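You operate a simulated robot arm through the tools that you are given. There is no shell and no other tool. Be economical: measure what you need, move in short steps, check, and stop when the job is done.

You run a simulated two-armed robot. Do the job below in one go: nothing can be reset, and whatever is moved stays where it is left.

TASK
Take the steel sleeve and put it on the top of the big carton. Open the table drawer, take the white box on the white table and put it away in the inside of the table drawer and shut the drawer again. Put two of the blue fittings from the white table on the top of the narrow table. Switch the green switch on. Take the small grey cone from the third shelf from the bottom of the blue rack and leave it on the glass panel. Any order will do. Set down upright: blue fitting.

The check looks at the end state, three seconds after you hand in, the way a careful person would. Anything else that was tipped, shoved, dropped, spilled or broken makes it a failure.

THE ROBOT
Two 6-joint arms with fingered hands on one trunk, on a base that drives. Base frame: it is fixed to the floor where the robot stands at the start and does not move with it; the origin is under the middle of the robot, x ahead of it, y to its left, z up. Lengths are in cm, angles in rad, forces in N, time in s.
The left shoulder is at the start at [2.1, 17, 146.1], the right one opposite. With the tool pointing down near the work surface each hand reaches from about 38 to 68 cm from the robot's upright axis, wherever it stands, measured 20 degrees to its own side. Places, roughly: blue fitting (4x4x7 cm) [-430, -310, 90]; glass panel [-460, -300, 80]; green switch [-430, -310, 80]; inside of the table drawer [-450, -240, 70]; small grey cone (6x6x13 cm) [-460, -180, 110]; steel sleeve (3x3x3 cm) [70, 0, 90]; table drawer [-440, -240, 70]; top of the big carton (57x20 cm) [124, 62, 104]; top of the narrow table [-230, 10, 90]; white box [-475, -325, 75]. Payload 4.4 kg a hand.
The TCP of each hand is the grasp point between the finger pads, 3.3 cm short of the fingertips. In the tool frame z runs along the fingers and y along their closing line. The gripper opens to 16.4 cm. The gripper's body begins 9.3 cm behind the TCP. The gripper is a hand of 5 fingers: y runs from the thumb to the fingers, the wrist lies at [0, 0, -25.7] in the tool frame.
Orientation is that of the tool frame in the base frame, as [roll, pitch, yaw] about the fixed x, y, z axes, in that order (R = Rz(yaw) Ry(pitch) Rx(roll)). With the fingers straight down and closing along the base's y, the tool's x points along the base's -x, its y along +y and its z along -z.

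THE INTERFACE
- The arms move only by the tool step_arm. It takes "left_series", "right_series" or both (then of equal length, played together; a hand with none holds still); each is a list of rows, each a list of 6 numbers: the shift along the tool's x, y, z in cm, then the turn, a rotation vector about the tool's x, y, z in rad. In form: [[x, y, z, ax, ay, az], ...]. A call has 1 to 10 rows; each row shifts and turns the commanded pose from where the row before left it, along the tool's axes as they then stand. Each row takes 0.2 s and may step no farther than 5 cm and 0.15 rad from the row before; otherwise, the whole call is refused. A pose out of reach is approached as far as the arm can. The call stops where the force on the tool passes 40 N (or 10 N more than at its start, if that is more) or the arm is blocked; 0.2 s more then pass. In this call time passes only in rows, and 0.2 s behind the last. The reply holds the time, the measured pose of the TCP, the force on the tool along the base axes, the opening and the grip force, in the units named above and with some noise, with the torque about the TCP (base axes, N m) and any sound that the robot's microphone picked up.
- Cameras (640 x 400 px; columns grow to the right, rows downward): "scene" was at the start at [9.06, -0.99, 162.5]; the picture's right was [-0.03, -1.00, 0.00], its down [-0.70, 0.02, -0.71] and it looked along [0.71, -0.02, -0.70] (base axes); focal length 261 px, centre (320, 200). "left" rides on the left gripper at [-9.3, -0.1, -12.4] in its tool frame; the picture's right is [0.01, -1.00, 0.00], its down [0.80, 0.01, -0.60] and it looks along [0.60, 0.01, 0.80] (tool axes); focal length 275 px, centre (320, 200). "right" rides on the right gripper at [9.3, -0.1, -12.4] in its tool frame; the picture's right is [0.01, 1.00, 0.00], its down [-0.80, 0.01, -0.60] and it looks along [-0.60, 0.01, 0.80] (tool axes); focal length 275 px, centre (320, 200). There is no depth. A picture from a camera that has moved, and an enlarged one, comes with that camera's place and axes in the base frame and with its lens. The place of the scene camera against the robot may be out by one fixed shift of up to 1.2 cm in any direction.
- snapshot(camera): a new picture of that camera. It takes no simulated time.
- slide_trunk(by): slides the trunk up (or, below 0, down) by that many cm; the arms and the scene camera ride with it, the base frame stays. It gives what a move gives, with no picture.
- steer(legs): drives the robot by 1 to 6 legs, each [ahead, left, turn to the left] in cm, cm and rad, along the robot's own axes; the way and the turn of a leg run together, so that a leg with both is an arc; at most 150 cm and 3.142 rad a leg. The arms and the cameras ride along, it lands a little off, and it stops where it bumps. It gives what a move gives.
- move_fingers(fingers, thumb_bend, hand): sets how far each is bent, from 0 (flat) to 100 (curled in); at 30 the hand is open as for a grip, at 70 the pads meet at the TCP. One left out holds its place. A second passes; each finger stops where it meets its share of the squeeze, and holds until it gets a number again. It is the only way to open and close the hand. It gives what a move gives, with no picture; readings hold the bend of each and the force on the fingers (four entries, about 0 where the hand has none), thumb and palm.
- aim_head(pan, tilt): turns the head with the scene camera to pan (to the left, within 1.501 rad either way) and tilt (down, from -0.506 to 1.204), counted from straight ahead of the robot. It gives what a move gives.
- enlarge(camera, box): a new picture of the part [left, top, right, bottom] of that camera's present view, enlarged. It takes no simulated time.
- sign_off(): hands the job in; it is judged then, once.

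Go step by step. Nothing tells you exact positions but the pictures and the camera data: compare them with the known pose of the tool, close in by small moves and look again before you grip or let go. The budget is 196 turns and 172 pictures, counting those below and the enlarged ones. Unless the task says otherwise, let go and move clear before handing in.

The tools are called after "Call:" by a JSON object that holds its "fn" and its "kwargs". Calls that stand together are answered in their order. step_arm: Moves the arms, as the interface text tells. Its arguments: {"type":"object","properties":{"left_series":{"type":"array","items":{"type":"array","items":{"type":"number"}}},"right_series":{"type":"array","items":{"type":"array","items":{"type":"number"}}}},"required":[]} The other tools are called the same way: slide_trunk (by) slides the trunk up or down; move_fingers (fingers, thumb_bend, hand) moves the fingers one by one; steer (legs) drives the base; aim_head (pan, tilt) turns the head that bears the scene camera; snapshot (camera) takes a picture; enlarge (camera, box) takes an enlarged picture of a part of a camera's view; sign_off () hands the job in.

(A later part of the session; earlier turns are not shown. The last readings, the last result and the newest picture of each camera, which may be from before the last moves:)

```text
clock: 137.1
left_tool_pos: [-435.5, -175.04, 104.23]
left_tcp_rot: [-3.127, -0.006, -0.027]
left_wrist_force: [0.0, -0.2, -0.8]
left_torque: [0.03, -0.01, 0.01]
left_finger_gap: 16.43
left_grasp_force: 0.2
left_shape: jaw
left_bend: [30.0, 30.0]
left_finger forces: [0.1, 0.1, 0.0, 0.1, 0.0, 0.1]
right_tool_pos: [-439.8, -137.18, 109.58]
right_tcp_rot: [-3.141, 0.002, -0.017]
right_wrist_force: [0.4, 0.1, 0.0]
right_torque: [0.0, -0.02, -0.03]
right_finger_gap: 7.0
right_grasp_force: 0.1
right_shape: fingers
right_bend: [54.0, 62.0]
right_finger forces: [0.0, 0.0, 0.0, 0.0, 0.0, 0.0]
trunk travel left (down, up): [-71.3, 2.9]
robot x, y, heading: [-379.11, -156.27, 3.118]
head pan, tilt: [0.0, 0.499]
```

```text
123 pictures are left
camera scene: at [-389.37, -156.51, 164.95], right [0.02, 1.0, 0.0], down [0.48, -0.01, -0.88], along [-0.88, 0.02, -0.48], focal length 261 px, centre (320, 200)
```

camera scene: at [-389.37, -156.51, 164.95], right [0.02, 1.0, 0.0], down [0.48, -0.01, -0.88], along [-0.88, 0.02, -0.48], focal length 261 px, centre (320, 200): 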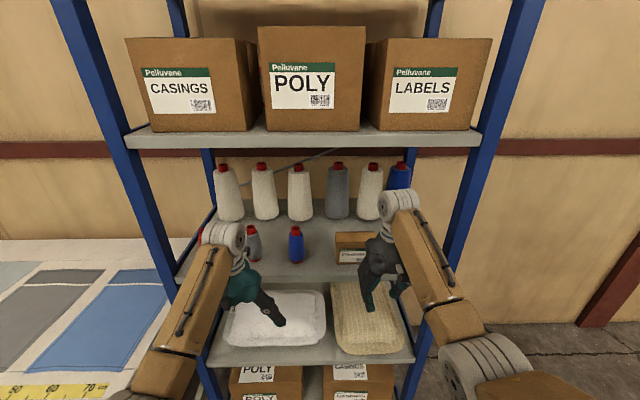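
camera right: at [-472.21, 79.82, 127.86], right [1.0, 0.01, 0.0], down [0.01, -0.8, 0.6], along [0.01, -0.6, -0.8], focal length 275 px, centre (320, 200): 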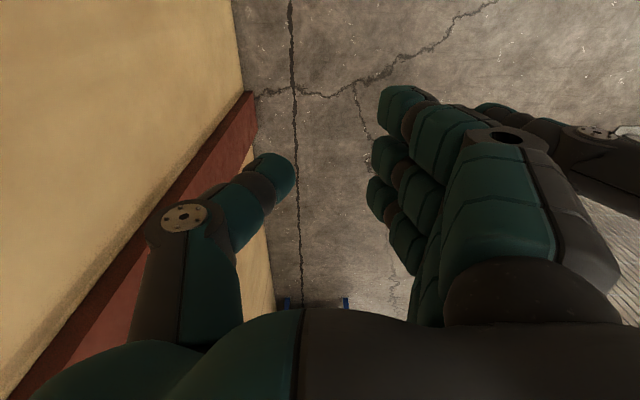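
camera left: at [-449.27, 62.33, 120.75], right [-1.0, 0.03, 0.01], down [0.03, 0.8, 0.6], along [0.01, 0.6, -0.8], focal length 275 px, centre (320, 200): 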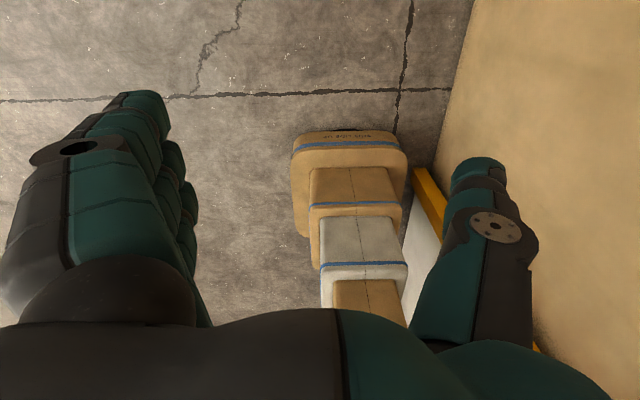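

The rack's third shelf holds the cones; the small grey one is at about (-464, -179), partly hidden by the left arm. I back off, and pitch the left hand to point forward.

Call:
{"fn": "steer", "kwargs": {"legs": [[-15, 0, 0.02]]}}

Call:
{"fn": "step_arm", "kwargs": {"left_series": [[-4, 0, -1, 0, 0, 0], [-4, 0, -1, 0, -0.1, 0], [0, 0, 0, 0, -0.14, 0], [0, 0, 0, 0, -0.14, 0], [0, 0, 0, 0, -0.14, 0], [0, 0, 0, 0, -0.14, 0], [0, 0, 0, 0, -0.14, 0], [0, 0, 0, 0, -0.14, 0], [0, 0, 0, 0, -0.14, 0], [0, 0, 0, 0, -0.14, 0]]}}

Call:
{"fn": "snapshot", "kwargs": {"camera": "scene"}}

Call:
{"fn": "snapshot", "kwargs": {"camera": "left"}}

```text
clock: 138.4
left_tool_pos: [-419.79, -176.35, 104.3]
left_tcp_rot: [-3.128, -0.006, -0.009]
left_wrist_force: [0.3, -1.1, -0.2]
left_torque: [-0.03, 0.09, 0.02]
left_finger_gap: 16.39
left_grasp_force: 0.2
left_shape: jaw
left_bend: [30.0, 30.0]
left_finger forces: [0.0, 0.0, 0.0, 0.0, 0.1, 0.0]
right_tool_pos: [-424.89, -138.55, 109.63]
right_tcp_rot: [-3.138, 0.004, 0.003]
right_wrist_force: [1.1, -0.1, 1.1]
right_torque: [0.01, 0.04, -0.01]
right_finger_gap: 6.97
right_grasp_force: 0.0
right_shape: fingers
right_bend: [54.0, 62.0]
right_finger forces: [0.0, 0.1, 0.0, 0.0, 0.0, 0.1]
trunk travel left (down, up): [-71.3, 2.9]
robot x, y, heading: [-363.48, -156.1, 3.137]
head pan, tilt: [0.0, 0.499]
```

```text
clock: 140.7
left_tool_pos: [-427.84, -176.45, 106.3]
left_tcp_rot: [-3.105, 1.217, 0.026]
left_wrist_force: [0.5, -0.4, 1.5]
left_torque: [0.05, 0.0, 0.04]
left_finger_gap: 16.39
left_grasp_force: 0.1
left_shape: jaw
left_bend: [30.0, 30.0]
left_finger forces: [0.0, 0.0, 0.0, 0.1, 0.0, 0.1]
right_tool_pos: [-424.96, -138.53, 109.57]
right_tcp_rot: [-3.14, 0.002, 0.004]
right_wrist_force: [0.4, -0.2, -0.5]
right_torque: [0.01, -0.01, 0.0]
right_finger_gap: 6.97
right_grasp_force: 0.0
right_shape: fingers
right_bend: [54.0, 62.0]
right_finger forces: [0.1, 0.0, 0.0, 0.0, 0.1, 0.0]
trunk travel left (down, up): [-71.3, 2.9]
robot x, y, heading: [-363.67, -156.41, 3.136]
head pan, tilt: [0.0, 0.499]
```

```text
122 pictures are left
camera scene: at [-374.15, -156.89, 164.95], right [0.0, 1.0, 0.0], down [0.48, 0.0, -0.88], along [-0.88, 0.0, -0.48], focal length 261 px, centre (320, 200)
```

scene: 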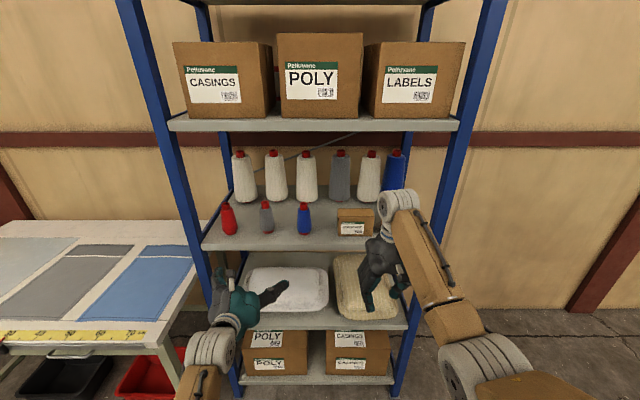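

```text
121 pictures are left
camera left: at [-419.42, -176.53, 119.24], right [0.01, 1.0, 0.0], down [0.84, -0.01, -0.54], along [-0.54, 0.01, -0.84], focal length 275 px, centre (320, 200)
```

left: 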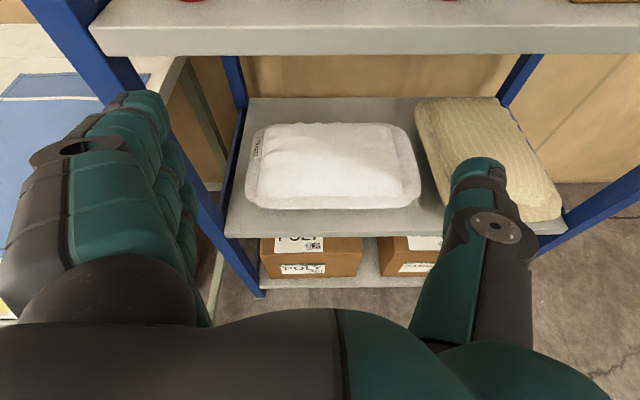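

Small red, grey and blue cones stand 15–16 cm apart; the grey is at y≈-179. I level the left hand, half close it, and pull the right hand back.

Call:
{"fn": "step_arm", "kwargs": {"left_series": [[0, 0, 0, 0, -0.15, 0], [0, 0, 0, 0, -0.15, 0], [-2, 0, 0, 0, 0, 0]], "right_series": [[4, 0, 4, 0, 0, 0], [4, 0, 4, 0, 0, 0], [2, 0, 2, 0, 0, 0]]}}

Call:
{"fn": "move_fingers", "kwargs": {"hand": "left", "fingers": 48, "thumb_bend": 48}}

Call:
{"fn": "snapshot", "kwargs": {"camera": "left"}}

Call:
{"fn": "snapshot", "kwargs": {"camera": "scene"}}

```text
refused: row 1 steps farther than a row can; nothing moved
```

```text
clock: 141.7
left_tool_pos: [-427.98, -176.38, 106.22]
left_tcp_rot: [-3.104, 1.216, 0.026]
left_wrist_force: [-0.5, -0.5, -0.3]
left_torque: [0.0, -0.02, -0.01]
left_finger_gap: 10.87
left_grasp_force: 0.0
left_shape: fingers
left_bend: [48.0, 48.0]
left_finger forces: [0.1, 0.0, 0.0, 0.1, 0.0, 0.0]
right_tool_pos: [-425.05, -138.51, 109.64]
right_tcp_rot: [-3.141, 0.0, 0.003]
right_wrist_force: [0.9, 0.8, -0.5]
right_torque: [0.03, -0.01, 0.01]
right_finger_gap: 6.97
right_grasp_force: 0.1
right_shape: fingers
right_bend: [54.0, 62.0]
right_finger forces: [0.1, 0.0, 0.0, 0.1, 0.0, 0.0]
trunk travel left (down, up): [-71.3, 2.9]
robot x, y, heading: [-363.9, -156.32, 3.139]
head pan, tilt: [0.0, 0.499]
```

```text
120 pictures are left
camera left: at [-419.48, -176.51, 119.22], right [0.01, 1.0, 0.0], down [0.84, -0.01, -0.54], along [-0.54, 0.01, -0.84], focal length 275 px, centre (320, 200)
```

left: 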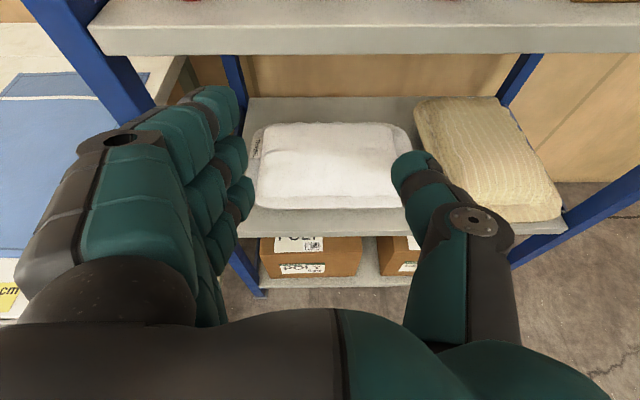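

```text
119 pictures are left
camera scene: at [-374.19, -156.88, 164.95], right [0.0, 1.0, 0.0], down [0.48, 0.0, -0.88], along [-0.88, 0.0, -0.48], focal length 261 px, centre (320, 200)
```

scene: 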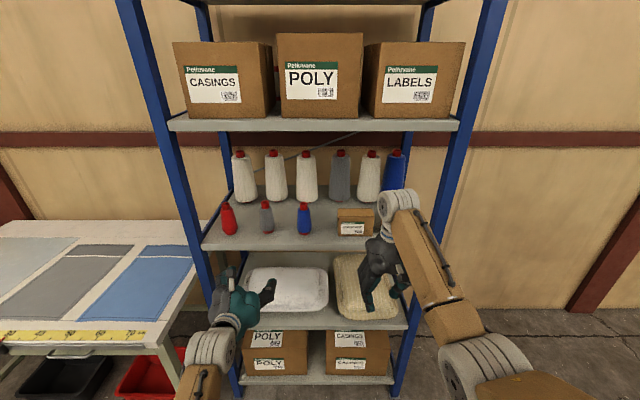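

One row was too long; I repeat with shorter steps. The shelf surface is near z 104, the cone's base near (-459, -178).

Call:
{"fn": "step_arm", "kwargs": {"left_series": [[0, 0, 0, 0, -0.15, 0], [0, 0, 0, 0, -0.15, 0], [-2, 0, 0, 0, 0, 0], [-2, 0, 0, 0, 0, 0]], "right_series": [[3, 0, 3, 0, 0, 0], [3, 0, 3, 0, 0, 0], [3, 0, 3, 0, 0, 0], [1, 0, 2, 0, 0, 0]]}}

Call:
{"fn": "snapshot", "kwargs": {"camera": "left"}}

```text
clock: 142.7
left_tool_pos: [-428.35, -176.43, 110.21]
left_tcp_rot: [-2.913, 1.511, 0.221]
left_wrist_force: [1.0, 0.1, -0.6]
left_torque: [0.02, 0.01, 0.0]
left_finger_gap: 10.88
left_grasp_force: 0.0
left_shape: fingers
left_bend: [48.0, 48.0]
left_finger forces: [0.1, 0.0, 0.0, 0.0, 0.0, 0.1]
right_tool_pos: [-415.18, -138.5, 98.44]
right_tcp_rot: [-3.141, 0.002, 0.003]
right_wrist_force: [0.3, 0.0, -0.2]
right_torque: [0.0, -0.04, -0.04]
right_finger_gap: 6.96
right_grasp_force: 0.1
right_shape: fingers
right_bend: [54.0, 62.0]
right_finger forces: [0.0, 0.0, 0.1, 0.1, 0.1, 0.0]
trunk travel left (down, up): [-71.3, 2.9]
robot x, y, heading: [-363.71, -156.05, 3.139]
head pan, tilt: [0.0, 0.499]
```

```text
118 pictures are left
camera left: at [-416.37, -176.6, 120.09], right [0.01, 1.0, 0.0], down [0.64, -0.01, -0.77], along [-0.77, 0.01, -0.64], focal length 275 px, centre (320, 200)
```

left: 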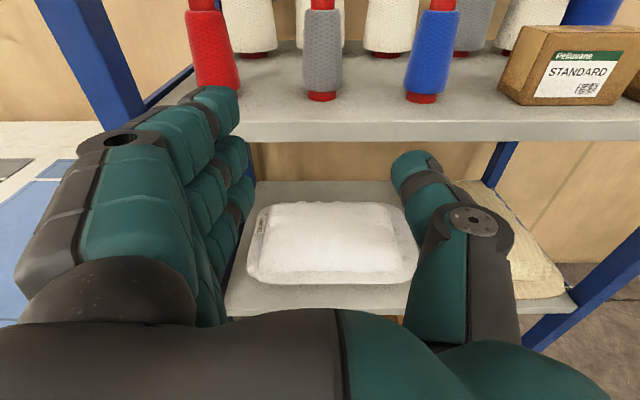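

The cone is well aligned (column 322). I drive 18 cm ahead, then check.

Call:
{"fn": "steer", "kwargs": {"legs": [[18, 0, 0]]}}

Call:
{"fn": "snapshot", "kwargs": {"camera": "left"}}

```text
clock: 144.1
left_tool_pos: [-444.29, -176.69, 109.88]
left_tcp_rot: [-2.955, 1.508, 0.182]
left_wrist_force: [0.5, 0.7, 0.1]
left_torque: [-0.01, 0.0, -0.02]
left_finger_gap: 10.82
left_grasp_force: 0.1
left_shape: fingers
left_bend: [48.0, 48.0]
left_finger forces: [0.1, 0.0, 0.0, 0.0, 0.0, 0.1]
right_tool_pos: [-431.61, -138.47, 98.49]
right_tcp_rot: [-3.14, 0.002, 0.002]
right_wrist_force: [-0.1, 0.0, 0.1]
right_torque: [0.02, 0.01, -0.04]
right_finger_gap: 6.94
right_grasp_force: 0.1
right_shape: fingers
right_bend: [54.0, 62.0]
right_finger forces: [0.0, 0.0, 0.0, 0.0, 0.0, 0.0]
trunk travel left (down, up): [-71.3, 2.9]
robot x, y, heading: [-380.39, -156.29, 3.141]
head pan, tilt: [0.0, 0.499]
stopped in leg 1: the force on the tool passed its limit at 172 N (the readings are from after the stop); the commanded pose is now the measured one
```

```text
117 pictures are left
camera left: at [-432.45, -176.7, 119.85], right [0.01, 1.0, 0.0], down [0.65, 0.0, -0.76], along [-0.76, 0.0, -0.65], focal length 275 px, centre (320, 200)
```

left: 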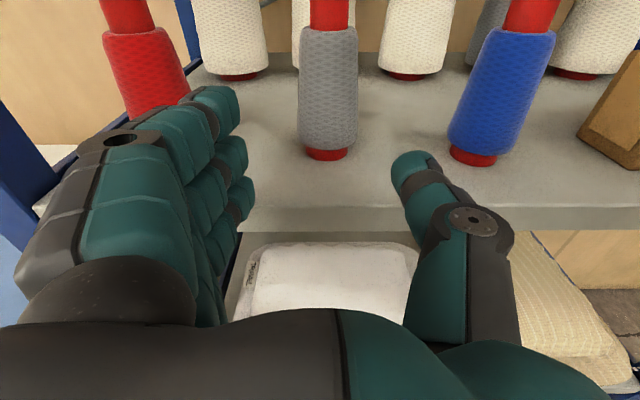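

Something hit the shelf edge – likely the lowest finger. I raise the hand 3 cm after backing slightly.

Call:
{"fn": "step_arm", "kwargs": {"left_series": [[0, 0, -1.5, 0, 0, 0], [-2, 0, 0, 0, -0.05, 0], [-1.5, 0, 0, 0, 0, 0]]}}

Call:
{"fn": "snapshot", "kwargs": {"camera": "left"}}

Call:
{"fn": "snapshot", "kwargs": {"camera": "scene"}}

```text
clock: 144.9
left_tool_pos: [-443.09, -176.7, 113.56]
left_tcp_rot: [-2.333, 1.555, 0.806]
left_wrist_force: [0.1, 1.0, 0.4]
left_torque: [0.02, -0.02, 0.0]
left_finger_gap: 10.83
left_grasp_force: 0.1
left_shape: fingers
left_bend: [48.0, 48.0]
left_finger forces: [0.0, 0.1, 0.0, 0.0, 0.1, 0.0]
right_tool_pos: [-431.68, -138.52, 98.42]
right_tcp_rot: [-3.139, 0.002, 0.004]
right_wrist_force: [0.1, 0.9, -0.3]
right_torque: [0.01, -0.02, 0.04]
right_finger_gap: 6.95
right_grasp_force: 0.2
right_shape: fingers
right_bend: [54.0, 62.0]
right_finger forces: [0.0, 0.1, 0.0, 0.0, 0.0, 0.0]
trunk travel left (down, up): [-71.3, 2.9]
robot x, y, heading: [-380.51, -156.1, 3.14]
head pan, tilt: [0.0, 0.499]
```

```text
116 pictures are left
camera left: at [-430.76, -176.73, 122.85], right [0.01, 1.0, 0.0], down [0.61, 0.0, -0.79], along [-0.79, 0.0, -0.61], focal length 275 px, centre (320, 200)
```

left: 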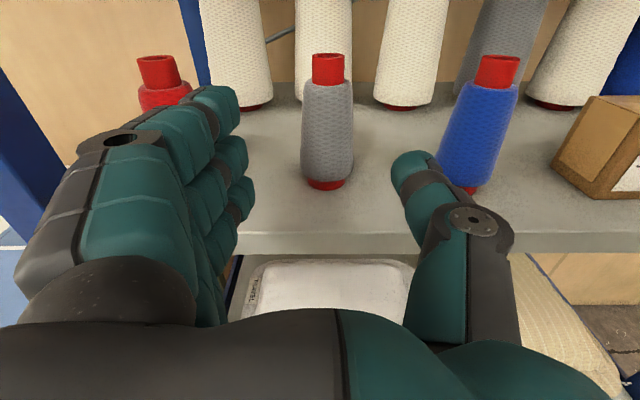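

```text
115 pictures are left
camera scene: at [-390.55, -156.83, 164.95], right [0.0, 1.0, 0.0], down [0.48, 0.0, -0.88], along [-0.88, 0.0, -0.48], focal length 261 px, centre (320, 200)
```

scene: 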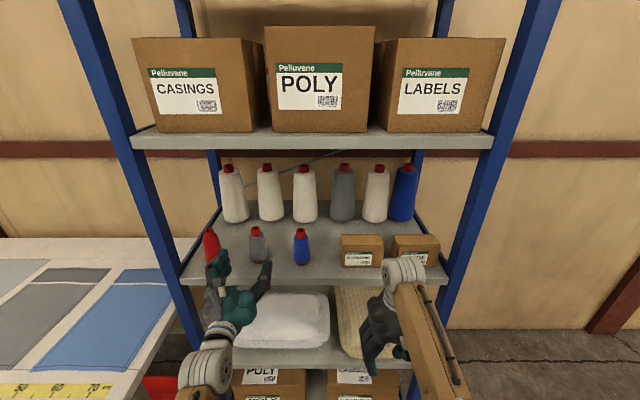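

Triangulating gives shelf top z≈107 and the cone at about (-456.5, -175.6). I raise 1 cm more and advance to it.

Call:
{"fn": "step_arm", "kwargs": {"left_series": [[-1, -1, 0, 0, 0, 0], [0, 0, 3, 0, 0, 0], [0, 0, 3, 0, 0, 0], [0, 0, 2, 0, 0, 0]]}}

Call:
{"fn": "snapshot", "kwargs": {"camera": "left"}}

```text
clock: 145.9
left_tool_pos: [-451.12, -175.88, 114.2]
left_tcp_rot: [-2.394, 1.553, 0.742]
left_wrist_force: [-0.2, 0.7, -0.3]
left_torque: [0.01, 0.02, -0.02]
left_finger_gap: 10.83
left_grasp_force: 0.1
left_shape: fingers
left_bend: [48.0, 48.0]
left_finger forces: [0.0, 0.0, 0.1, 0.1, 0.1, 0.1]
right_tool_pos: [-431.7, -138.66, 98.42]
right_tcp_rot: [-3.139, 0.004, 0.004]
right_wrist_force: [0.0, 0.1, -0.3]
right_torque: [0.02, -0.04, -0.03]
right_finger_gap: 6.97
right_grasp_force: 0.3
right_shape: fingers
right_bend: [54.0, 62.0]
right_finger forces: [0.0, 0.0, 0.0, 0.0, 0.0, 0.1]
trunk travel left (down, up): [-71.3, 2.9]
robot x, y, heading: [-380.06, -156.17, 3.142]
head pan, tilt: [0.0, 0.499]
```

```text
114 pictures are left
camera left: at [-438.77, -175.87, 123.52], right [0.0, 1.0, 0.0], down [0.61, 0.0, -0.79], along [-0.79, 0.0, -0.61], focal length 275 px, centre (320, 200)
```

left: 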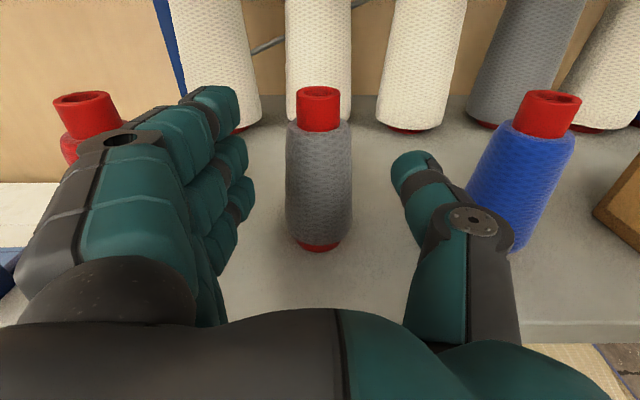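

Clear on both sides. Advancing 5 cm more.

Call:
{"fn": "step_arm", "kwargs": {"left_series": [[0, 0, 2.5, 0, 0, 0], [0, 0, 2.5, 0, 0, 0]]}}

Call:
{"fn": "snapshot", "kwargs": {"camera": "left"}}

```text
clock: 146.5
left_tool_pos: [-455.95, -175.58, 114.1]
left_tcp_rot: [-2.363, 1.553, 0.775]
left_wrist_force: [0.6, 0.5, 0.6]
left_torque: [-0.01, 0.0, 0.03]
left_finger_gap: 10.85
left_grasp_force: 0.0
left_shape: fingers
left_bend: [48.0, 48.0]
left_finger forces: [0.0, 0.1, 0.1, 0.0, 0.0, 0.1]
right_tool_pos: [-431.75, -138.68, 98.42]
right_tcp_rot: [-3.141, 0.003, 0.004]
right_wrist_force: [-0.5, 0.4, 0.5]
right_torque: [-0.01, -0.02, -0.02]
right_finger_gap: 6.97
right_grasp_force: 0.0
right_shape: fingers
right_bend: [54.0, 62.0]
right_finger forces: [0.0, 0.0, 0.1, 0.0, 0.1, 0.0]
trunk travel left (down, up): [-71.3, 2.9]
robot x, y, heading: [-380.46, -156.05, 3.139]
head pan, tilt: [0.0, 0.499]
```

```text
113 pictures are left
camera left: at [-443.7, -175.69, 123.58], right [0.0, 1.0, 0.0], down [0.61, 0.0, -0.79], along [-0.79, 0.0, -0.61], focal length 275 px, centre (320, 200)
```

left: 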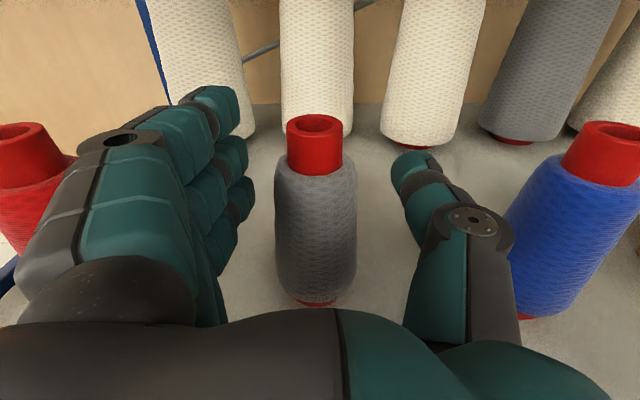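

The cone is centred at the grasp point. Closing and lifting slightly.

Call:
{"fn": "move_fingers", "kwargs": {"hand": "left", "fingers": 72, "thumb_bend": 72}}

Call:
{"fn": "step_arm", "kwargs": {"left_series": [[-1, 0, 0, 0, 0, 0], [-2, 0, 0, 0, 0, 0]]}}

Call:
{"fn": "snapshot", "kwargs": {"camera": "left"}}

```text
clock: 147.5
left_tool_pos: [-455.96, -175.58, 114.41]
left_tcp_rot: [-2.291, 1.555, 0.847]
left_wrist_force: [-2.2, -0.5, 4.7]
left_torque: [-0.14, 0.09, 0.01]
left_finger_gap: 4.22
left_grasp_force: 21.2
left_shape: fingers
left_bend: [71.0, 68.0]
left_finger forces: [0.0, 8.5, 7.3, 6.5, 19.5, 0.1]
right_tool_pos: [-431.76, -138.56, 98.43]
right_tcp_rot: [-3.141, 0.004, 0.003]
right_wrist_force: [0.1, -0.2, -0.2]
right_torque: [0.04, 0.01, 0.01]
right_finger_gap: 6.94
right_grasp_force: 0.0
right_shape: fingers
right_bend: [54.0, 62.0]
right_finger forces: [0.0, 0.1, 0.0, 0.0, 0.0, 0.0]
trunk travel left (down, up): [-71.3, 2.9]
robot x, y, heading: [-380.17, -156.16, 3.145]
head pan, tilt: [0.0, 0.499]
```

```text
clock: 148.1
left_tool_pos: [-456.02, -175.62, 117.28]
left_tcp_rot: [-2.421, 1.553, 0.714]
left_wrist_force: [0.0, -0.1, -1.0]
left_torque: [-0.02, 0.02, 0.0]
left_finger_gap: 4.26
left_grasp_force: 19.8
left_shape: fingers
left_bend: [71.0, 68.0]
left_finger forces: [0.1, 9.3, 6.8, 5.1, 19.3, 0.0]
right_tool_pos: [-431.69, -138.69, 98.39]
right_tcp_rot: [-3.138, 0.003, 0.001]
right_wrist_force: [-0.4, -0.2, 0.5]
right_torque: [-0.03, 0.02, 0.0]
right_finger_gap: 6.95
right_grasp_force: 0.1
right_shape: fingers
right_bend: [54.0, 62.0]
right_finger forces: [0.0, 0.0, 0.0, 0.1, 0.0, 0.0]
trunk travel left (down, up): [-71.3, 2.9]
robot x, y, heading: [-380.33, -156.01, 3.143]
head pan, tilt: [0.0, 0.499]
```

```text
112 pictures are left
camera left: at [-443.72, -175.7, 126.56], right [0.0, 1.0, 0.0], down [0.61, 0.0, -0.79], along [-0.79, 0.0, -0.61], focal length 275 px, centre (320, 200)
```

left: 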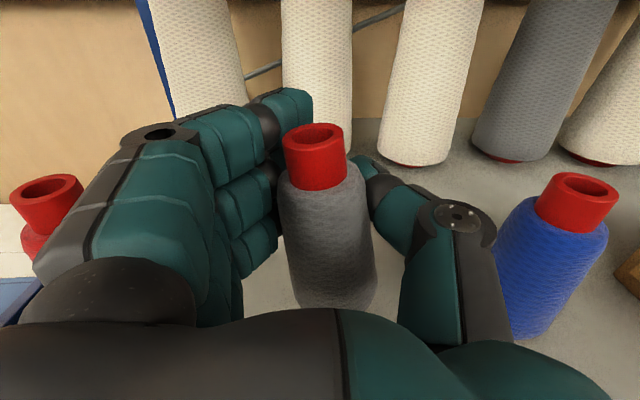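

Held. I withdraw from the shelf, back off and move left to view the white table.

Call:
{"fn": "step_arm", "kwargs": {"left_series": [[0, 0, -4, 0, 0, 0], [0, 0, -4, 0, 0, 0], [0, 0, -4, 0, 0, 0], [0, 0, -4, 0, 0, 0]]}}

Call:
{"fn": "steer", "kwargs": {"legs": [[-25, 0, 0], [0, 80, 0]]}}

Call:
{"fn": "aim_head", "kwargs": {"pan": 0.3, "tilt": 0.6}}

Call:
{"fn": "snapshot", "kwargs": {"camera": "scene"}}

```text
clock: 149.1
left_tool_pos: [-440.18, -176.27, 117.91]
left_tcp_rot: [1.634, 1.561, -1.519]
left_wrist_force: [1.0, 0.0, -1.5]
left_torque: [-0.02, 0.02, 0.01]
left_finger_gap: 4.21
left_grasp_force: 20.1
left_shape: fingers
left_bend: [71.0, 68.0]
left_finger forces: [0.0, 9.3, 6.6, 4.9, 19.2, 0.0]
right_tool_pos: [-431.51, -138.55, 98.52]
right_tcp_rot: [-3.139, 0.004, 0.004]
right_wrist_force: [-0.7, -0.2, -0.4]
right_torque: [0.0, 0.03, -0.01]
right_finger_gap: 6.98
right_grasp_force: 0.1
right_shape: fingers
right_bend: [54.0, 62.0]
right_finger forces: [0.0, 0.0, 0.0, 0.0, 0.0, 0.1]
trunk travel left (down, up): [-71.3, 2.9]
robot x, y, heading: [-380.36, -155.97, 3.138]
head pan, tilt: [0.0, 0.499]
```

```text
clock: 154.8
left_tool_pos: [-414.7, -254.69, 117.18]
left_tcp_rot: [2.488, 1.552, -0.659]
left_wrist_force: [0.1, 0.0, -1.9]
left_torque: [0.01, 0.01, -0.01]
left_finger_gap: 4.21
left_grasp_force: 20.3
left_shape: fingers
left_bend: [71.0, 68.0]
left_finger forces: [0.0, 9.3, 6.6, 5.0, 19.3, 0.0]
right_tool_pos: [-406.32, -216.91, 98.45]
right_tcp_rot: [-3.139, 0.002, 0.005]
right_wrist_force: [-0.4, -0.7, 0.5]
right_torque: [0.01, 0.01, -0.04]
right_finger_gap: 6.96
right_grasp_force: 0.0
right_shape: fingers
right_bend: [54.0, 62.0]
right_finger forces: [0.0, 0.0, 0.1, 0.0, 0.2, 0.0]
trunk travel left (down, up): [-71.3, 2.9]
robot x, y, heading: [-354.97, -234.24, -3.143]
head pan, tilt: [0.0, 0.499]
```

```text
clock: 155.6
left_tool_pos: [-414.55, -254.75, 117.16]
left_tcp_rot: [2.397, 1.551, -0.751]
left_wrist_force: [0.2, 0.6, -1.3]
left_torque: [-0.01, 0.05, 0.0]
left_finger_gap: 4.19
left_grasp_force: 20.3
left_shape: fingers
left_bend: [71.0, 68.0]
left_finger forces: [0.1, 9.2, 6.6, 5.0, 19.4, 0.0]
right_tool_pos: [-406.32, -216.77, 98.36]
right_tcp_rot: [-3.14, 0.005, 0.006]
right_wrist_force: [0.4, 0.3, -0.2]
right_torque: [-0.01, 0.01, 0.03]
right_finger_gap: 6.99
right_grasp_force: 0.2
right_shape: fingers
right_bend: [54.0, 62.0]
right_finger forces: [0.0, 0.0, 0.1, 0.0, 0.1, 0.0]
trunk travel left (down, up): [-71.3, 2.9]
robot x, y, heading: [-355.19, -234.54, -3.139]
head pan, tilt: [0.3, 0.6]
```

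```text
111 pictures are left
camera scene: at [-364.58, -237.62, 164.04], right [-0.3, 0.96, 0.0], down [0.54, 0.17, -0.83], along [-0.79, -0.24, -0.57], focal length 261 px, centre (320, 200)
```

scene: 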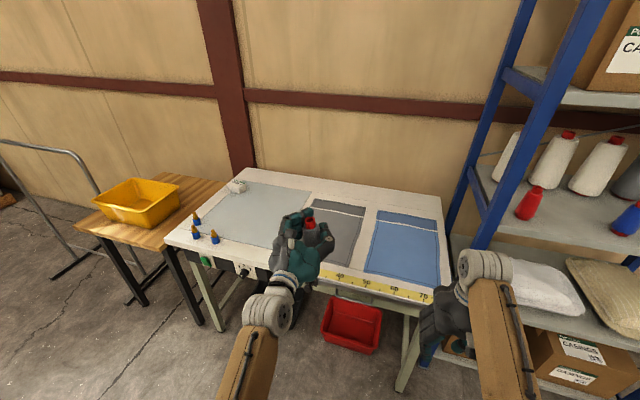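

I see the white table with a glass panel at its left part, three blue fittings, a small white object and the green switch on the front edge. Zooming in.

Call:
{"fn": "enlarge", "kwargs": {"camera": "scene", "box": [160, 160, 330, 290]}}

Call:
{"fn": "enlarge", "kwargs": {"camera": "scene", "box": [180, 230, 440, 400]}}

```text
3.08 times, centred on (245, 225) of scene
camera zoom: at [-364.58, -237.62, 164.04], right [-0.3, 0.96, 0.0], down [0.54, 0.17, -0.83], along [-0.79, -0.24, -0.57], focal length 804 px, centre (551, 123)
```

zoom: 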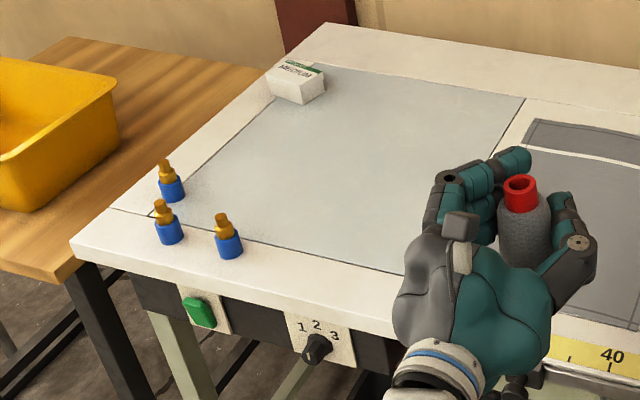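

```text
2.35 times, centred on (310, 315) of scene
camera zoom: at [-364.58, -237.62, 164.04], right [-0.3, 0.96, 0.0], down [0.54, 0.17, -0.83], along [-0.79, -0.24, -0.57], focal length 615 px, centre (344, -71)
```

zoom: 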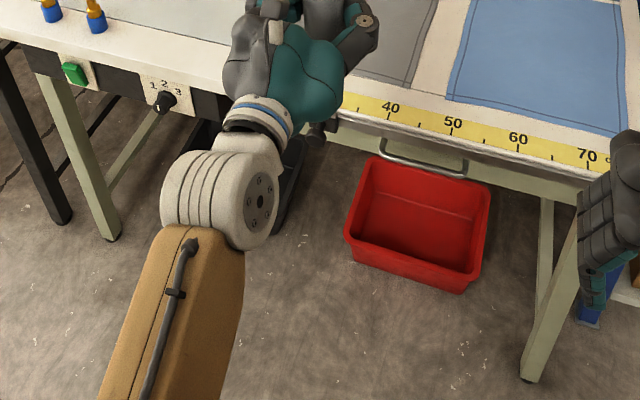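

The ruler gives a table height of z≈84.3; the glass panel spans about x -481..-436, y -325..-279. I lower the trunk 10 cm, drive so the cone comes over the right half of the panel.

Call:
{"fn": "step_arm", "kwargs": {"right_series": [[0, 0, -3, 0, 0, 0], [0, 0, -3, 0, 0, 0]]}}

Call:
{"fn": "slide_trunk", "kwargs": {"by": -10}}

Call:
{"fn": "steer", "kwargs": {"legs": [[0, 34, 0], [30, 0, 0]]}}

Call:
{"fn": "snapshot", "kwargs": {"camera": "left"}}

Call:
{"fn": "snapshot", "kwargs": {"camera": "scene"}}

```text
clock: 156.2
left_tool_pos: [-414.75, -254.68, 117.05]
left_tcp_rot: [2.439, 1.553, -0.709]
left_wrist_force: [-0.6, 0.4, -1.4]
left_torque: [0.01, -0.02, -0.01]
left_finger_gap: 4.23
left_grasp_force: 20.0
left_shape: fingers
left_bend: [71.0, 68.0]
left_finger forces: [0.1, 9.4, 6.6, 5.0, 19.3, 0.0]
right_tool_pos: [-407.98, -217.1, 102.13]
right_tcp_rot: [-3.14, 0.005, 0.004]
right_wrist_force: [0.7, -0.3, -0.3]
right_torque: [0.01, -0.01, 0.04]
right_finger_gap: 6.96
right_grasp_force: 0.1
right_shape: fingers
right_bend: [54.0, 62.0]
right_finger forces: [0.0, 0.0, 0.1, 0.0, 0.1, 0.0]
right hand out of reach, approached as far as the arm can: row 1, 2
trunk travel left (down, up): [-71.3, 2.9]
robot x, y, heading: [-354.9, -234.5, -3.14]
head pan, tilt: [0.3, 0.6]
```

```text
clock: 157.5
left_tool_pos: [-414.5, -254.72, 107.28]
left_tcp_rot: [2.397, 1.553, -0.749]
left_wrist_force: [0.3, 0.8, -0.5]
left_torque: [-0.01, 0.01, 0.01]
left_finger_gap: 4.21
left_grasp_force: 20.1
left_shape: fingers
left_bend: [71.0, 68.0]
left_finger forces: [0.0, 9.3, 6.6, 5.1, 19.2, 0.0]
right_tool_pos: [-407.69, -217.06, 92.07]
right_tcp_rot: [-3.14, 0.005, 0.006]
right_wrist_force: [-0.4, -0.2, 0.3]
right_torque: [0.01, -0.02, -0.02]
right_finger_gap: 6.96
right_grasp_force: 0.2
right_shape: fingers
right_bend: [54.0, 62.0]
right_finger forces: [0.1, 0.0, 0.0, 0.0, 0.1, 0.1]
trunk travel left (down, up): [-61.3, 12.9]
robot x, y, heading: [-355.3, -233.71, -3.139]
head pan, tilt: [0.3, 0.6]
```

```text
clock: 161.4
left_tool_pos: [-444.94, -288.46, 107.1]
left_tcp_rot: [2.436, 1.552, -0.714]
left_wrist_force: [-1.3, -0.2, -2.1]
left_torque: [0.0, 0.03, -0.01]
left_finger_gap: 4.19
left_grasp_force: 19.7
left_shape: fingers
left_bend: [71.0, 68.0]
left_finger forces: [0.1, 9.4, 6.5, 4.9, 19.2, 0.1]
right_tool_pos: [-437.87, -250.77, 92.02]
right_tcp_rot: [-3.141, 0.002, 0.002]
right_wrist_force: [-1.0, 0.4, -0.2]
right_torque: [-0.02, 0.0, -0.04]
right_finger_gap: 6.94
right_grasp_force: 0.0
right_shape: fingers
right_bend: [54.0, 62.0]
right_finger forces: [0.0, 0.1, 0.0, 0.1, 0.0, 0.0]
trunk travel left (down, up): [-61.3, 12.9]
robot x, y, heading: [-385.28, -268.45, 3.14]
head pan, tilt: [0.3, 0.6]
```

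```text
108 pictures are left
camera left: at [-432.59, -288.36, 116.5], right [0.01, 1.0, -0.02], down [0.61, -0.02, -0.79], along [-0.79, -0.01, -0.61], focal length 275 px, centre (320, 200)
```

left: 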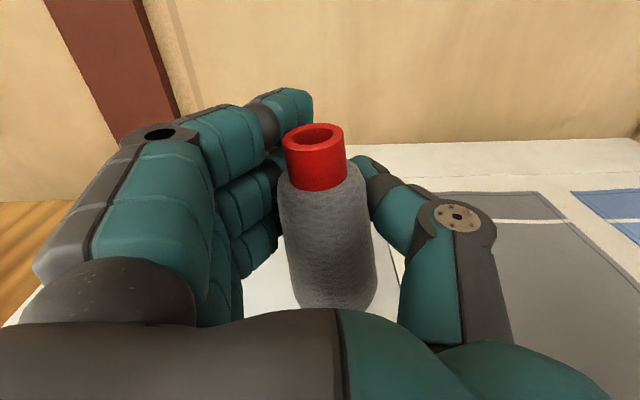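

```text
107 pictures are left
camera scene: at [-394.96, -271.6, 154.03], right [-0.29, 0.96, 0.0], down [0.54, 0.17, -0.82], along [-0.79, -0.24, -0.57], focal length 261 px, centre (320, 200)
```

scene: 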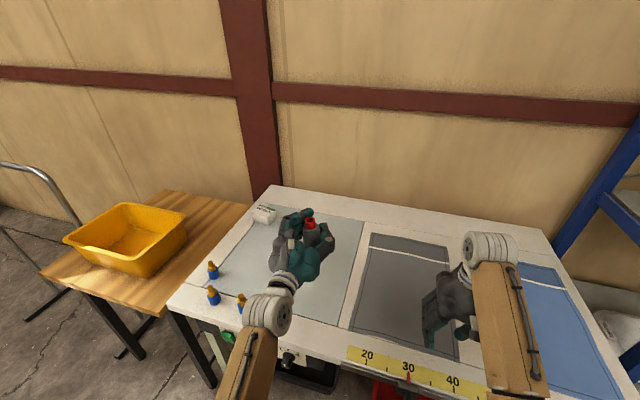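

The cone is above the panel at y≈-288. I move it 15 cm forward, 3 cm further in and down to 97, then tilt the fingers down a bit.

Call:
{"fn": "step_arm", "kwargs": {"left_series": [[0, 1.5, 4, 0, 0, 0], [0, 1.5, 4, 0, 0, 0], [0, 0, 4, 0, 0, 0], [0, 0, 3, 0, 0, 0], [3, 0, 0, 0, 0.1, 0], [3, 0, 0, 0, 0.1, 0], [3, 0, -0.6, 0, 0, 0]]}}

Call:
{"fn": "snapshot", "kwargs": {"camera": "left"}}

Call:
{"fn": "enlarge", "kwargs": {"camera": "scene", "box": [180, 180, 380, 320]}}

```text
clock: 163.0
left_tool_pos: [-458.14, -291.49, 98.37]
left_tcp_rot: [3.085, 1.357, -0.066]
left_wrist_force: [0.3, -0.9, -0.3]
left_torque: [-0.01, -0.03, -0.01]
left_finger_gap: 4.22
left_grasp_force: 19.2
left_shape: fingers
left_bend: [71.0, 68.0]
left_finger forces: [0.1, 9.0, 6.3, 4.8, 18.6, 0.0]
right_tool_pos: [-437.74, -250.86, 92.11]
right_tcp_rot: [-3.139, 0.005, 0.001]
right_wrist_force: [0.1, -1.3, 0.0]
right_torque: [-0.01, -0.02, 0.03]
right_finger_gap: 6.97
right_grasp_force: 0.1
right_shape: fingers
right_bend: [54.0, 62.0]
right_finger forces: [0.0, 0.0, 0.0, 0.0, 0.0, 0.0]
trunk travel left (down, up): [-61.3, 12.9]
robot x, y, heading: [-385.01, -268.08, 3.139]
head pan, tilt: [0.3, 0.6]
```

```text
106 pictures are left
camera left: at [-447.88, -291.38, 110.04], right [0.01, 1.0, -0.02], down [0.76, -0.02, -0.66], along [-0.66, -0.01, -0.76], focal length 275 px, centre (320, 200)
```

left: 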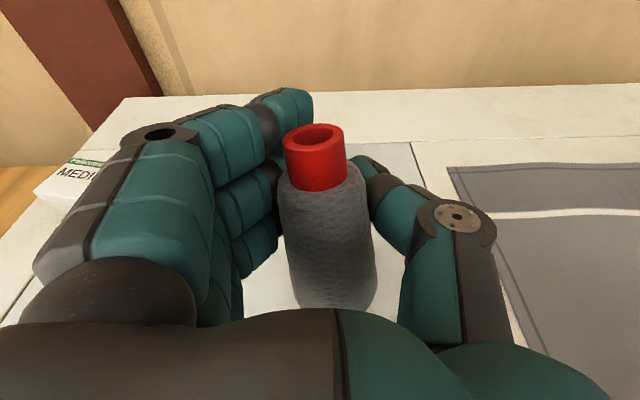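

```text
2.86 times, centred on (280, 250) of scene
camera zoom: at [-394.77, -271.64, 154.04], right [-0.29, 0.96, 0.0], down [0.54, 0.17, -0.83], along [-0.79, -0.24, -0.56], focal length 746 px, centre (434, 57)
```

zoom: 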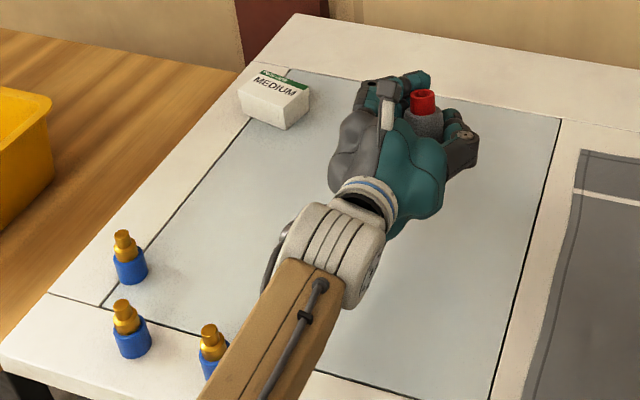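

Lowering gently onto the glass.

Call:
{"fn": "step_arm", "kwargs": {"left_series": [[1.95, 0, 0.42, 0, 0, 0], [1.95, 0, 0.42, 0, 0, 0], [0.6, 0, 0.13, 0, 0, 0]]}}

Call:
{"fn": "snapshot", "kwargs": {"camera": "scene"}}

Call:
{"fn": "step_arm", "kwargs": {"left_series": [[0.4, 0, 0.08, 0, 0, 0], [0.4, 0, 0.08, 0, 0, 0], [0.4, 0, 0.08, 0, 0, 0]]}}

```text
clock: 163.8
left_tool_pos: [-458.27, -291.45, 93.7]
left_tcp_rot: [3.086, 1.359, -0.063]
left_wrist_force: [0.6, -0.6, -1.2]
left_torque: [0.02, 0.04, -0.04]
left_finger_gap: 4.19
left_grasp_force: 19.2
left_shape: fingers
left_bend: [71.0, 68.0]
left_finger forces: [0.0, 9.1, 6.4, 4.6, 18.4, 0.0]
right_tool_pos: [-437.84, -250.64, 91.98]
right_tcp_rot: [-3.14, 0.007, 0.002]
right_wrist_force: [0.2, 0.3, 0.6]
right_torque: [0.0, -0.01, 0.0]
right_finger_gap: 6.96
right_grasp_force: 0.0
right_shape: fingers
right_bend: [54.0, 62.0]
right_finger forces: [0.1, 0.0, 0.0, 0.0, 0.0, 0.0]
trunk travel left (down, up): [-61.3, 12.9]
robot x, y, heading: [-385.01, -268.43, 3.138]
head pan, tilt: [0.3, 0.6]
```

```text
104 pictures are left
camera scene: at [-394.82, -271.62, 154.04], right [-0.29, 0.96, 0.0], down [0.54, 0.17, -0.82], along [-0.79, -0.24, -0.57], focal length 261 px, centre (320, 200)
```

scene: 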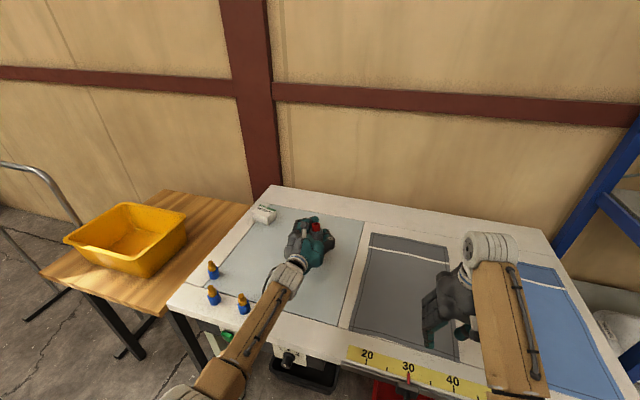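

```text
clock: 164.6
left_tool_pos: [-458.19, -291.51, 92.51]
left_tcp_rot: [3.088, 1.355, -0.065]
left_wrist_force: [0.3, 0.0, -1.8]
left_torque: [-0.04, 0.01, -0.03]
left_finger_gap: 4.2
left_grasp_force: 19.6
left_shape: fingers
left_bend: [71.0, 68.0]
left_finger forces: [0.0, 9.0, 6.4, 4.6, 18.5, 0.1]
right_tool_pos: [-437.81, -250.88, 92.04]
right_tcp_rot: [-3.139, 0.004, 0.001]
right_wrist_force: [-0.2, 0.7, 0.5]
right_torque: [0.01, 0.03, 0.02]
right_finger_gap: 6.94
right_grasp_force: 0.1
right_shape: fingers
right_bend: [54.0, 62.0]
right_finger forces: [0.1, 0.0, 0.1, 0.0, 0.0, 0.1]
trunk travel left (down, up): [-61.3, 12.9]
robot x, y, heading: [-385.08, -268.19, 3.14]
head pan, tilt: [0.3, 0.6]
```

Forearm is close to the third fitting in the view; checking that closely.

Call:
{"fn": "enlarge", "kwargs": {"camera": "scene", "box": [180, 200, 360, 320]}}

Call:
{"fn": "snapshot", "kwargs": {"camera": "left"}}

```text
3.33 times, centred on (270, 260) of scene
camera zoom: at [-394.84, -271.61, 154.04], right [-0.29, 0.96, 0.0], down [0.54, 0.17, -0.82], along [-0.79, -0.24, -0.57], focal length 871 px, centre (487, 0)
```

zoom: 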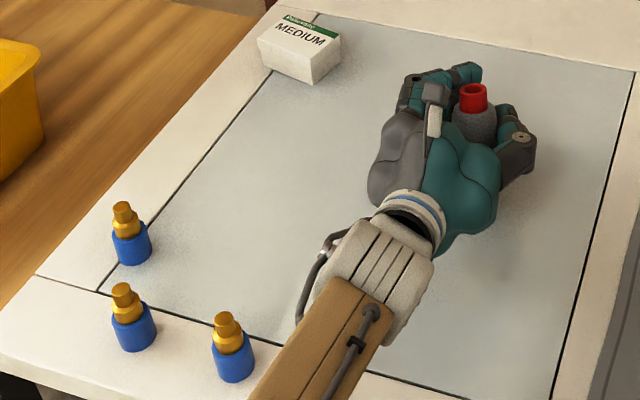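

```text
102 pictures are left
camera left: at [-448.03, -291.41, 104.09], right [0.01, 1.0, -0.02], down [0.76, -0.02, -0.65], along [-0.66, -0.01, -0.76], focal length 275 px, centre (320, 200)
```

left: 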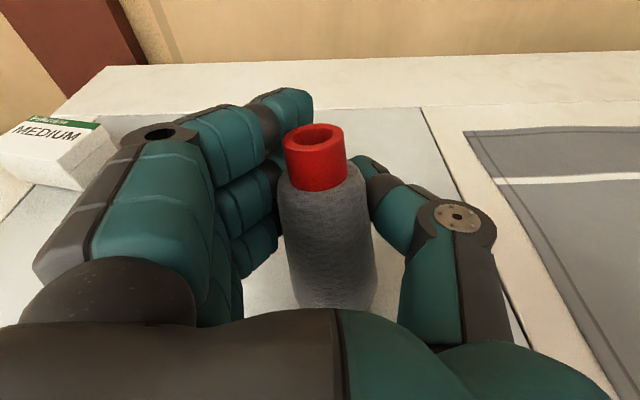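

There's clearance. Continuing down in small steps until contact.

Call:
{"fn": "step_arm", "kwargs": {"left_series": [[0.3, 0, 0.06, 0, 0, 0], [0.3, 0, 0.06, 0, 0, 0]]}}

Call:
{"fn": "step_arm", "kwargs": {"left_series": [[0.3, 0, 0.06, 0, 0, 0], [0.3, 0, 0.06, 0, 0, 0]]}}

Call:
{"fn": "enlarge", "kwargs": {"camera": "scene", "box": [180, 200, 360, 320]}}

```text
clock: 165.2
left_tool_pos: [-458.29, -291.46, 92.19]
left_tcp_rot: [3.082, 1.364, -0.069]
left_wrist_force: [-0.7, -1.2, 8.2]
left_torque: [-0.07, -0.08, -0.02]
left_finger_gap: 4.19
left_grasp_force: 19.8
left_shape: fingers
left_bend: [71.0, 68.0]
left_finger forces: [0.0, 8.8, 6.4, 5.0, 19.0, 0.1]
right_tool_pos: [-437.82, -250.82, 92.05]
right_tcp_rot: [-3.139, 0.006, 0.0]
right_wrist_force: [-1.0, 0.5, 0.4]
right_torque: [-0.01, -0.02, 0.0]
right_finger_gap: 6.95
right_grasp_force: 0.1
right_shape: fingers
right_bend: [54.0, 62.0]
right_finger forces: [0.0, 0.0, 0.1, 0.0, 0.1, 0.0]
trunk travel left (down, up): [-61.3, 12.9]
robot x, y, heading: [-385.31, -268.55, 3.136]
head pan, tilt: [0.3, 0.6]
```

```text
clock: 165.8
left_tool_pos: [-458.23, -291.38, 92.02]
left_tcp_rot: [3.076, 1.37, -0.074]
left_wrist_force: [-3.3, -1.8, 26.9]
left_torque: [-0.22, 0.02, 0.0]
left_finger_gap: 4.2
left_grasp_force: 20.2
left_shape: fingers
left_bend: [71.0, 69.0]
left_finger forces: [0.0, 6.0, 6.6, 7.6, 19.2, 0.1]
right_tool_pos: [-437.56, -250.86, 92.06]
right_tcp_rot: [-3.139, 0.008, 0.0]
right_wrist_force: [0.6, 0.1, -0.1]
right_torque: [-0.02, 0.02, -0.01]
right_finger_gap: 6.98
right_grasp_force: 0.1
right_shape: fingers
right_bend: [54.0, 62.0]
right_finger forces: [0.0, 0.0, 0.0, 0.0, 0.0, 0.1]
trunk travel left (down, up): [-61.3, 12.9]
robot x, y, heading: [-385.11, -268.53, 3.137]
head pan, tilt: [0.3, 0.6]
```

```text
3.33 times, centred on (270, 260) of scene
camera zoom: at [-394.53, -271.51, 154.08], right [-0.29, 0.96, 0.0], down [0.54, 0.17, -0.83], along [-0.79, -0.24, -0.56], focal length 871 px, centre (487, 0)
```

zoom: 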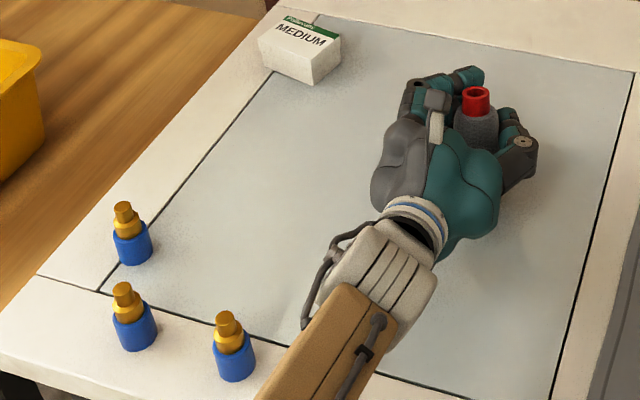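

Contact at z≈92. I relieve the push, straighten the cone a little, and open gently.

Call:
{"fn": "step_arm", "kwargs": {"left_series": [[-0.5, 0, -0.1, 0, 0, 0], [0, 0, 0, 0, -0.1, 0], [0.2, 0, 0, 0, 0, 0]]}}

Call:
{"fn": "move_fingers", "kwargs": {"hand": "left", "fingers": 64, "thumb_bend": 62}}

Call:
{"fn": "snapshot", "kwargs": {"camera": "left"}}

```text
clock: 166.6
left_tool_pos: [-458.19, -291.96, 91.95]
left_tcp_rot: [3.061, 1.408, -0.072]
left_wrist_force: [-0.4, -1.1, -0.2]
left_torque: [-0.03, -0.01, 0.03]
left_finger_gap: 3.19
left_grasp_force: 0.1
left_shape: fingers
left_bend: [72.0, 71.0]
left_finger forces: [0.0, 0.1, 0.1, 0.0, 0.0, 0.1]
left hand out of reach, approached as far as the arm can: row 2
right_tool_pos: [-437.89, -250.84, 92.1]
right_tcp_rot: [-3.14, 0.007, 0.002]
right_wrist_force: [-0.5, -0.1, 0.5]
right_torque: [-0.01, 0.01, 0.01]
right_finger_gap: 6.95
right_grasp_force: 0.1
right_shape: fingers
right_bend: [54.0, 62.0]
right_finger forces: [0.0, 0.1, 0.0, 0.0, 0.0, 0.0]
trunk travel left (down, up): [-61.3, 12.9]
robot x, y, heading: [-385.12, -268.58, 3.137]
head pan, tilt: [0.3, 0.6]
```

```text
clock: 167.6
left_tool_pos: [-458.12, -291.99, 92.1]
left_tcp_rot: [3.053, 1.407, -0.08]
left_wrist_force: [-0.1, -0.3, -0.7]
left_torque: [0.0, 0.0, 0.03]
left_finger_gap: 5.21
left_grasp_force: 0.1
left_shape: fingers
left_bend: [64.0, 62.0]
left_finger forces: [0.0, 0.0, 0.0, 0.1, 0.0, 0.0]
right_tool_pos: [-437.79, -250.81, 91.98]
right_tcp_rot: [-3.141, 0.005, 0.002]
right_wrist_force: [0.0, 0.8, 0.6]
right_torque: [0.05, -0.02, 0.01]
right_finger_gap: 6.96
right_grasp_force: 0.1
right_shape: fingers
right_bend: [54.0, 62.0]
right_finger forces: [0.1, 0.0, 0.1, 0.0, 0.0, 0.0]
trunk travel left (down, up): [-61.3, 12.9]
robot x, y, heading: [-385.12, -268.44, 3.131]
head pan, tilt: [0.3, 0.6]
```

```text
100 pictures are left
camera left: at [-447.26, -291.63, 103.18], right [0.0, 1.0, -0.03], down [0.72, -0.02, -0.69], along [-0.69, -0.02, -0.72], focal length 275 px, centre (320, 200)
```

left: 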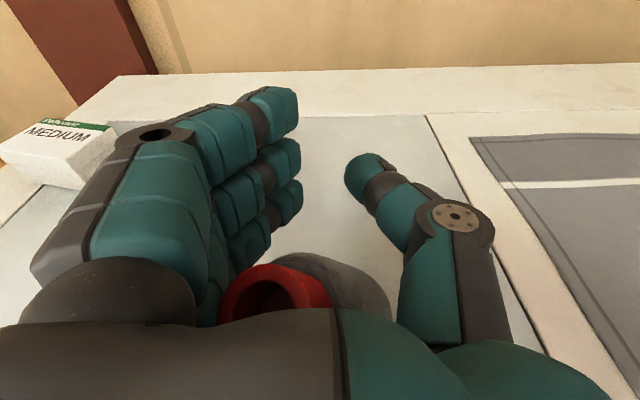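

The cone slipped and tilted back toward the palm. I look at its pose before doing anything.

Call:
{"fn": "enlarge", "kwargs": {"camera": "scene", "box": [250, 190, 370, 270]}}

Call:
{"fn": "enlarge", "kwargs": {"camera": "left", "box": [180, 150, 480, 340]}}

```text
5.00 times, centred on (310, 230) of scene
camera zoom: at [-394.81, -271.6, 154.04], right [-0.29, 0.96, 0.0], down [0.54, 0.17, -0.82], along [-0.79, -0.24, -0.57], focal length 1306 px, centre (370, 50)
```

zoom: 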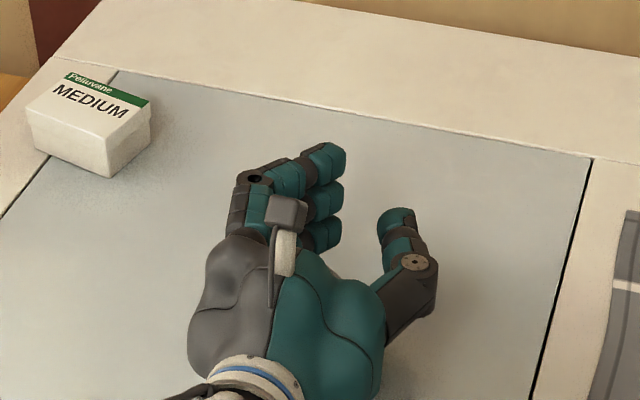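

```text
2.11 times, centred on (330, 245) of left
camera zoom: at [-447.26, -291.63, 103.18], right [0.0, 1.0, -0.03], down [0.72, -0.02, -0.69], along [-0.69, -0.02, -0.72], focal length 580 px, centre (299, 105)
```

zoom: 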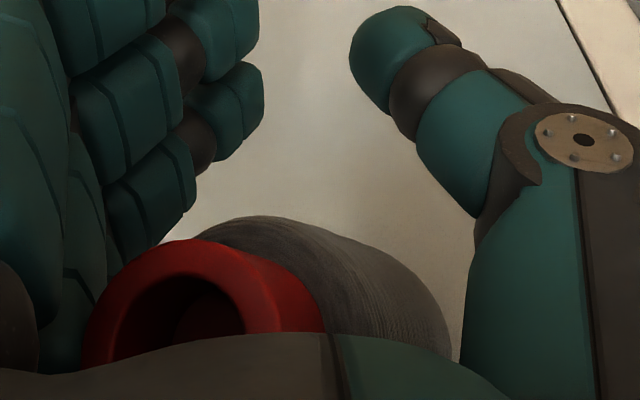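

The cone leans back ~20° against the palm. I open the fingers wider and then push the palm gently forward to right it.

Call:
{"fn": "move_fingers", "kwargs": {"hand": "left", "fingers": 46, "thumb_bend": 46}}

Call:
{"fn": "step_arm", "kwargs": {"left_series": [[-0.1, 0, 0.7, 0, 0, 0], [-0.1, 0, 0.7, 0, 0, 0], [-0.1, 0, 0.7, 0, 0, 0]]}}

Call:
{"fn": "snapshot", "kwargs": {"camera": "left"}}

```text
clock: 168.6
left_tool_pos: [-457.96, -291.98, 92.16]
left_tcp_rot: [3.054, 1.409, -0.081]
left_wrist_force: [-0.3, -0.1, -0.1]
left_torque: [0.0, 0.0, 0.01]
left_finger_gap: 11.43
left_grasp_force: 0.0
left_shape: fingers
left_bend: [46.0, 46.0]
left_finger forces: [0.0, 0.0, 0.0, 0.0, 0.1, 0.0]
right_tool_pos: [-437.88, -250.88, 92.0]
right_tcp_rot: [-3.14, 0.005, 0.002]
right_wrist_force: [-0.8, 0.0, 0.9]
right_torque: [-0.04, 0.01, 0.0]
right_finger_gap: 6.96
right_grasp_force: 0.1
right_shape: fingers
right_bend: [54.0, 62.0]
right_finger forces: [0.0, 0.0, 0.0, 0.1, 0.1, 0.1]
trunk travel left (down, up): [-61.3, 12.9]
robot x, y, heading: [-385.02, -268.13, 3.136]
head pan, tilt: [0.3, 0.6]
```

```text
clock: 169.4
left_tool_pos: [-460.13, -292.07, 91.97]
left_tcp_rot: [3.053, 1.408, -0.08]
left_wrist_force: [-0.2, -1.1, 0.3]
left_torque: [0.0, 0.06, -0.01]
left_finger_gap: 11.47
left_grasp_force: 0.2
left_shape: fingers
left_bend: [46.0, 46.0]
left_finger forces: [0.1, 0.0, 0.0, 0.0, 0.1, 0.0]
right_tool_pos: [-437.79, -250.78, 91.87]
right_tcp_rot: [-3.14, 0.007, 0.002]
right_wrist_force: [-0.5, -0.2, -0.8]
right_torque: [-0.01, -0.02, -0.02]
right_finger_gap: 6.99
right_grasp_force: 0.1
right_shape: fingers
right_bend: [54.0, 62.0]
right_finger forces: [0.1, 0.1, 0.1, 0.0, 0.0, 0.1]
trunk travel left (down, up): [-61.3, 12.9]
robot x, y, heading: [-384.9, -268.09, 3.136]
head pan, tilt: [0.3, 0.6]
```

```text
97 pictures are left
camera left: at [-449.4, -291.63, 103.04], right [0.0, 1.0, -0.03], down [0.72, -0.02, -0.69], along [-0.69, -0.02, -0.72], focal length 275 px, centre (320, 200)
```

left: 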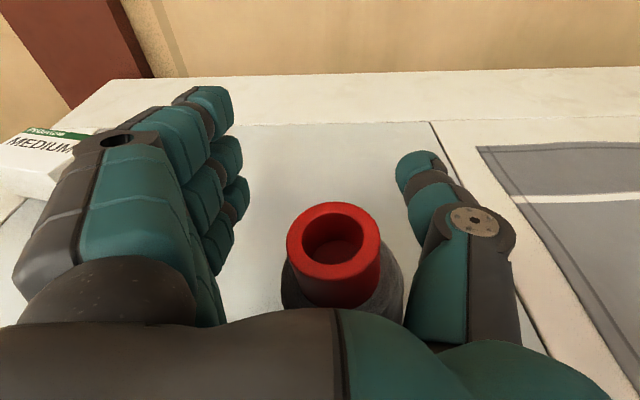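

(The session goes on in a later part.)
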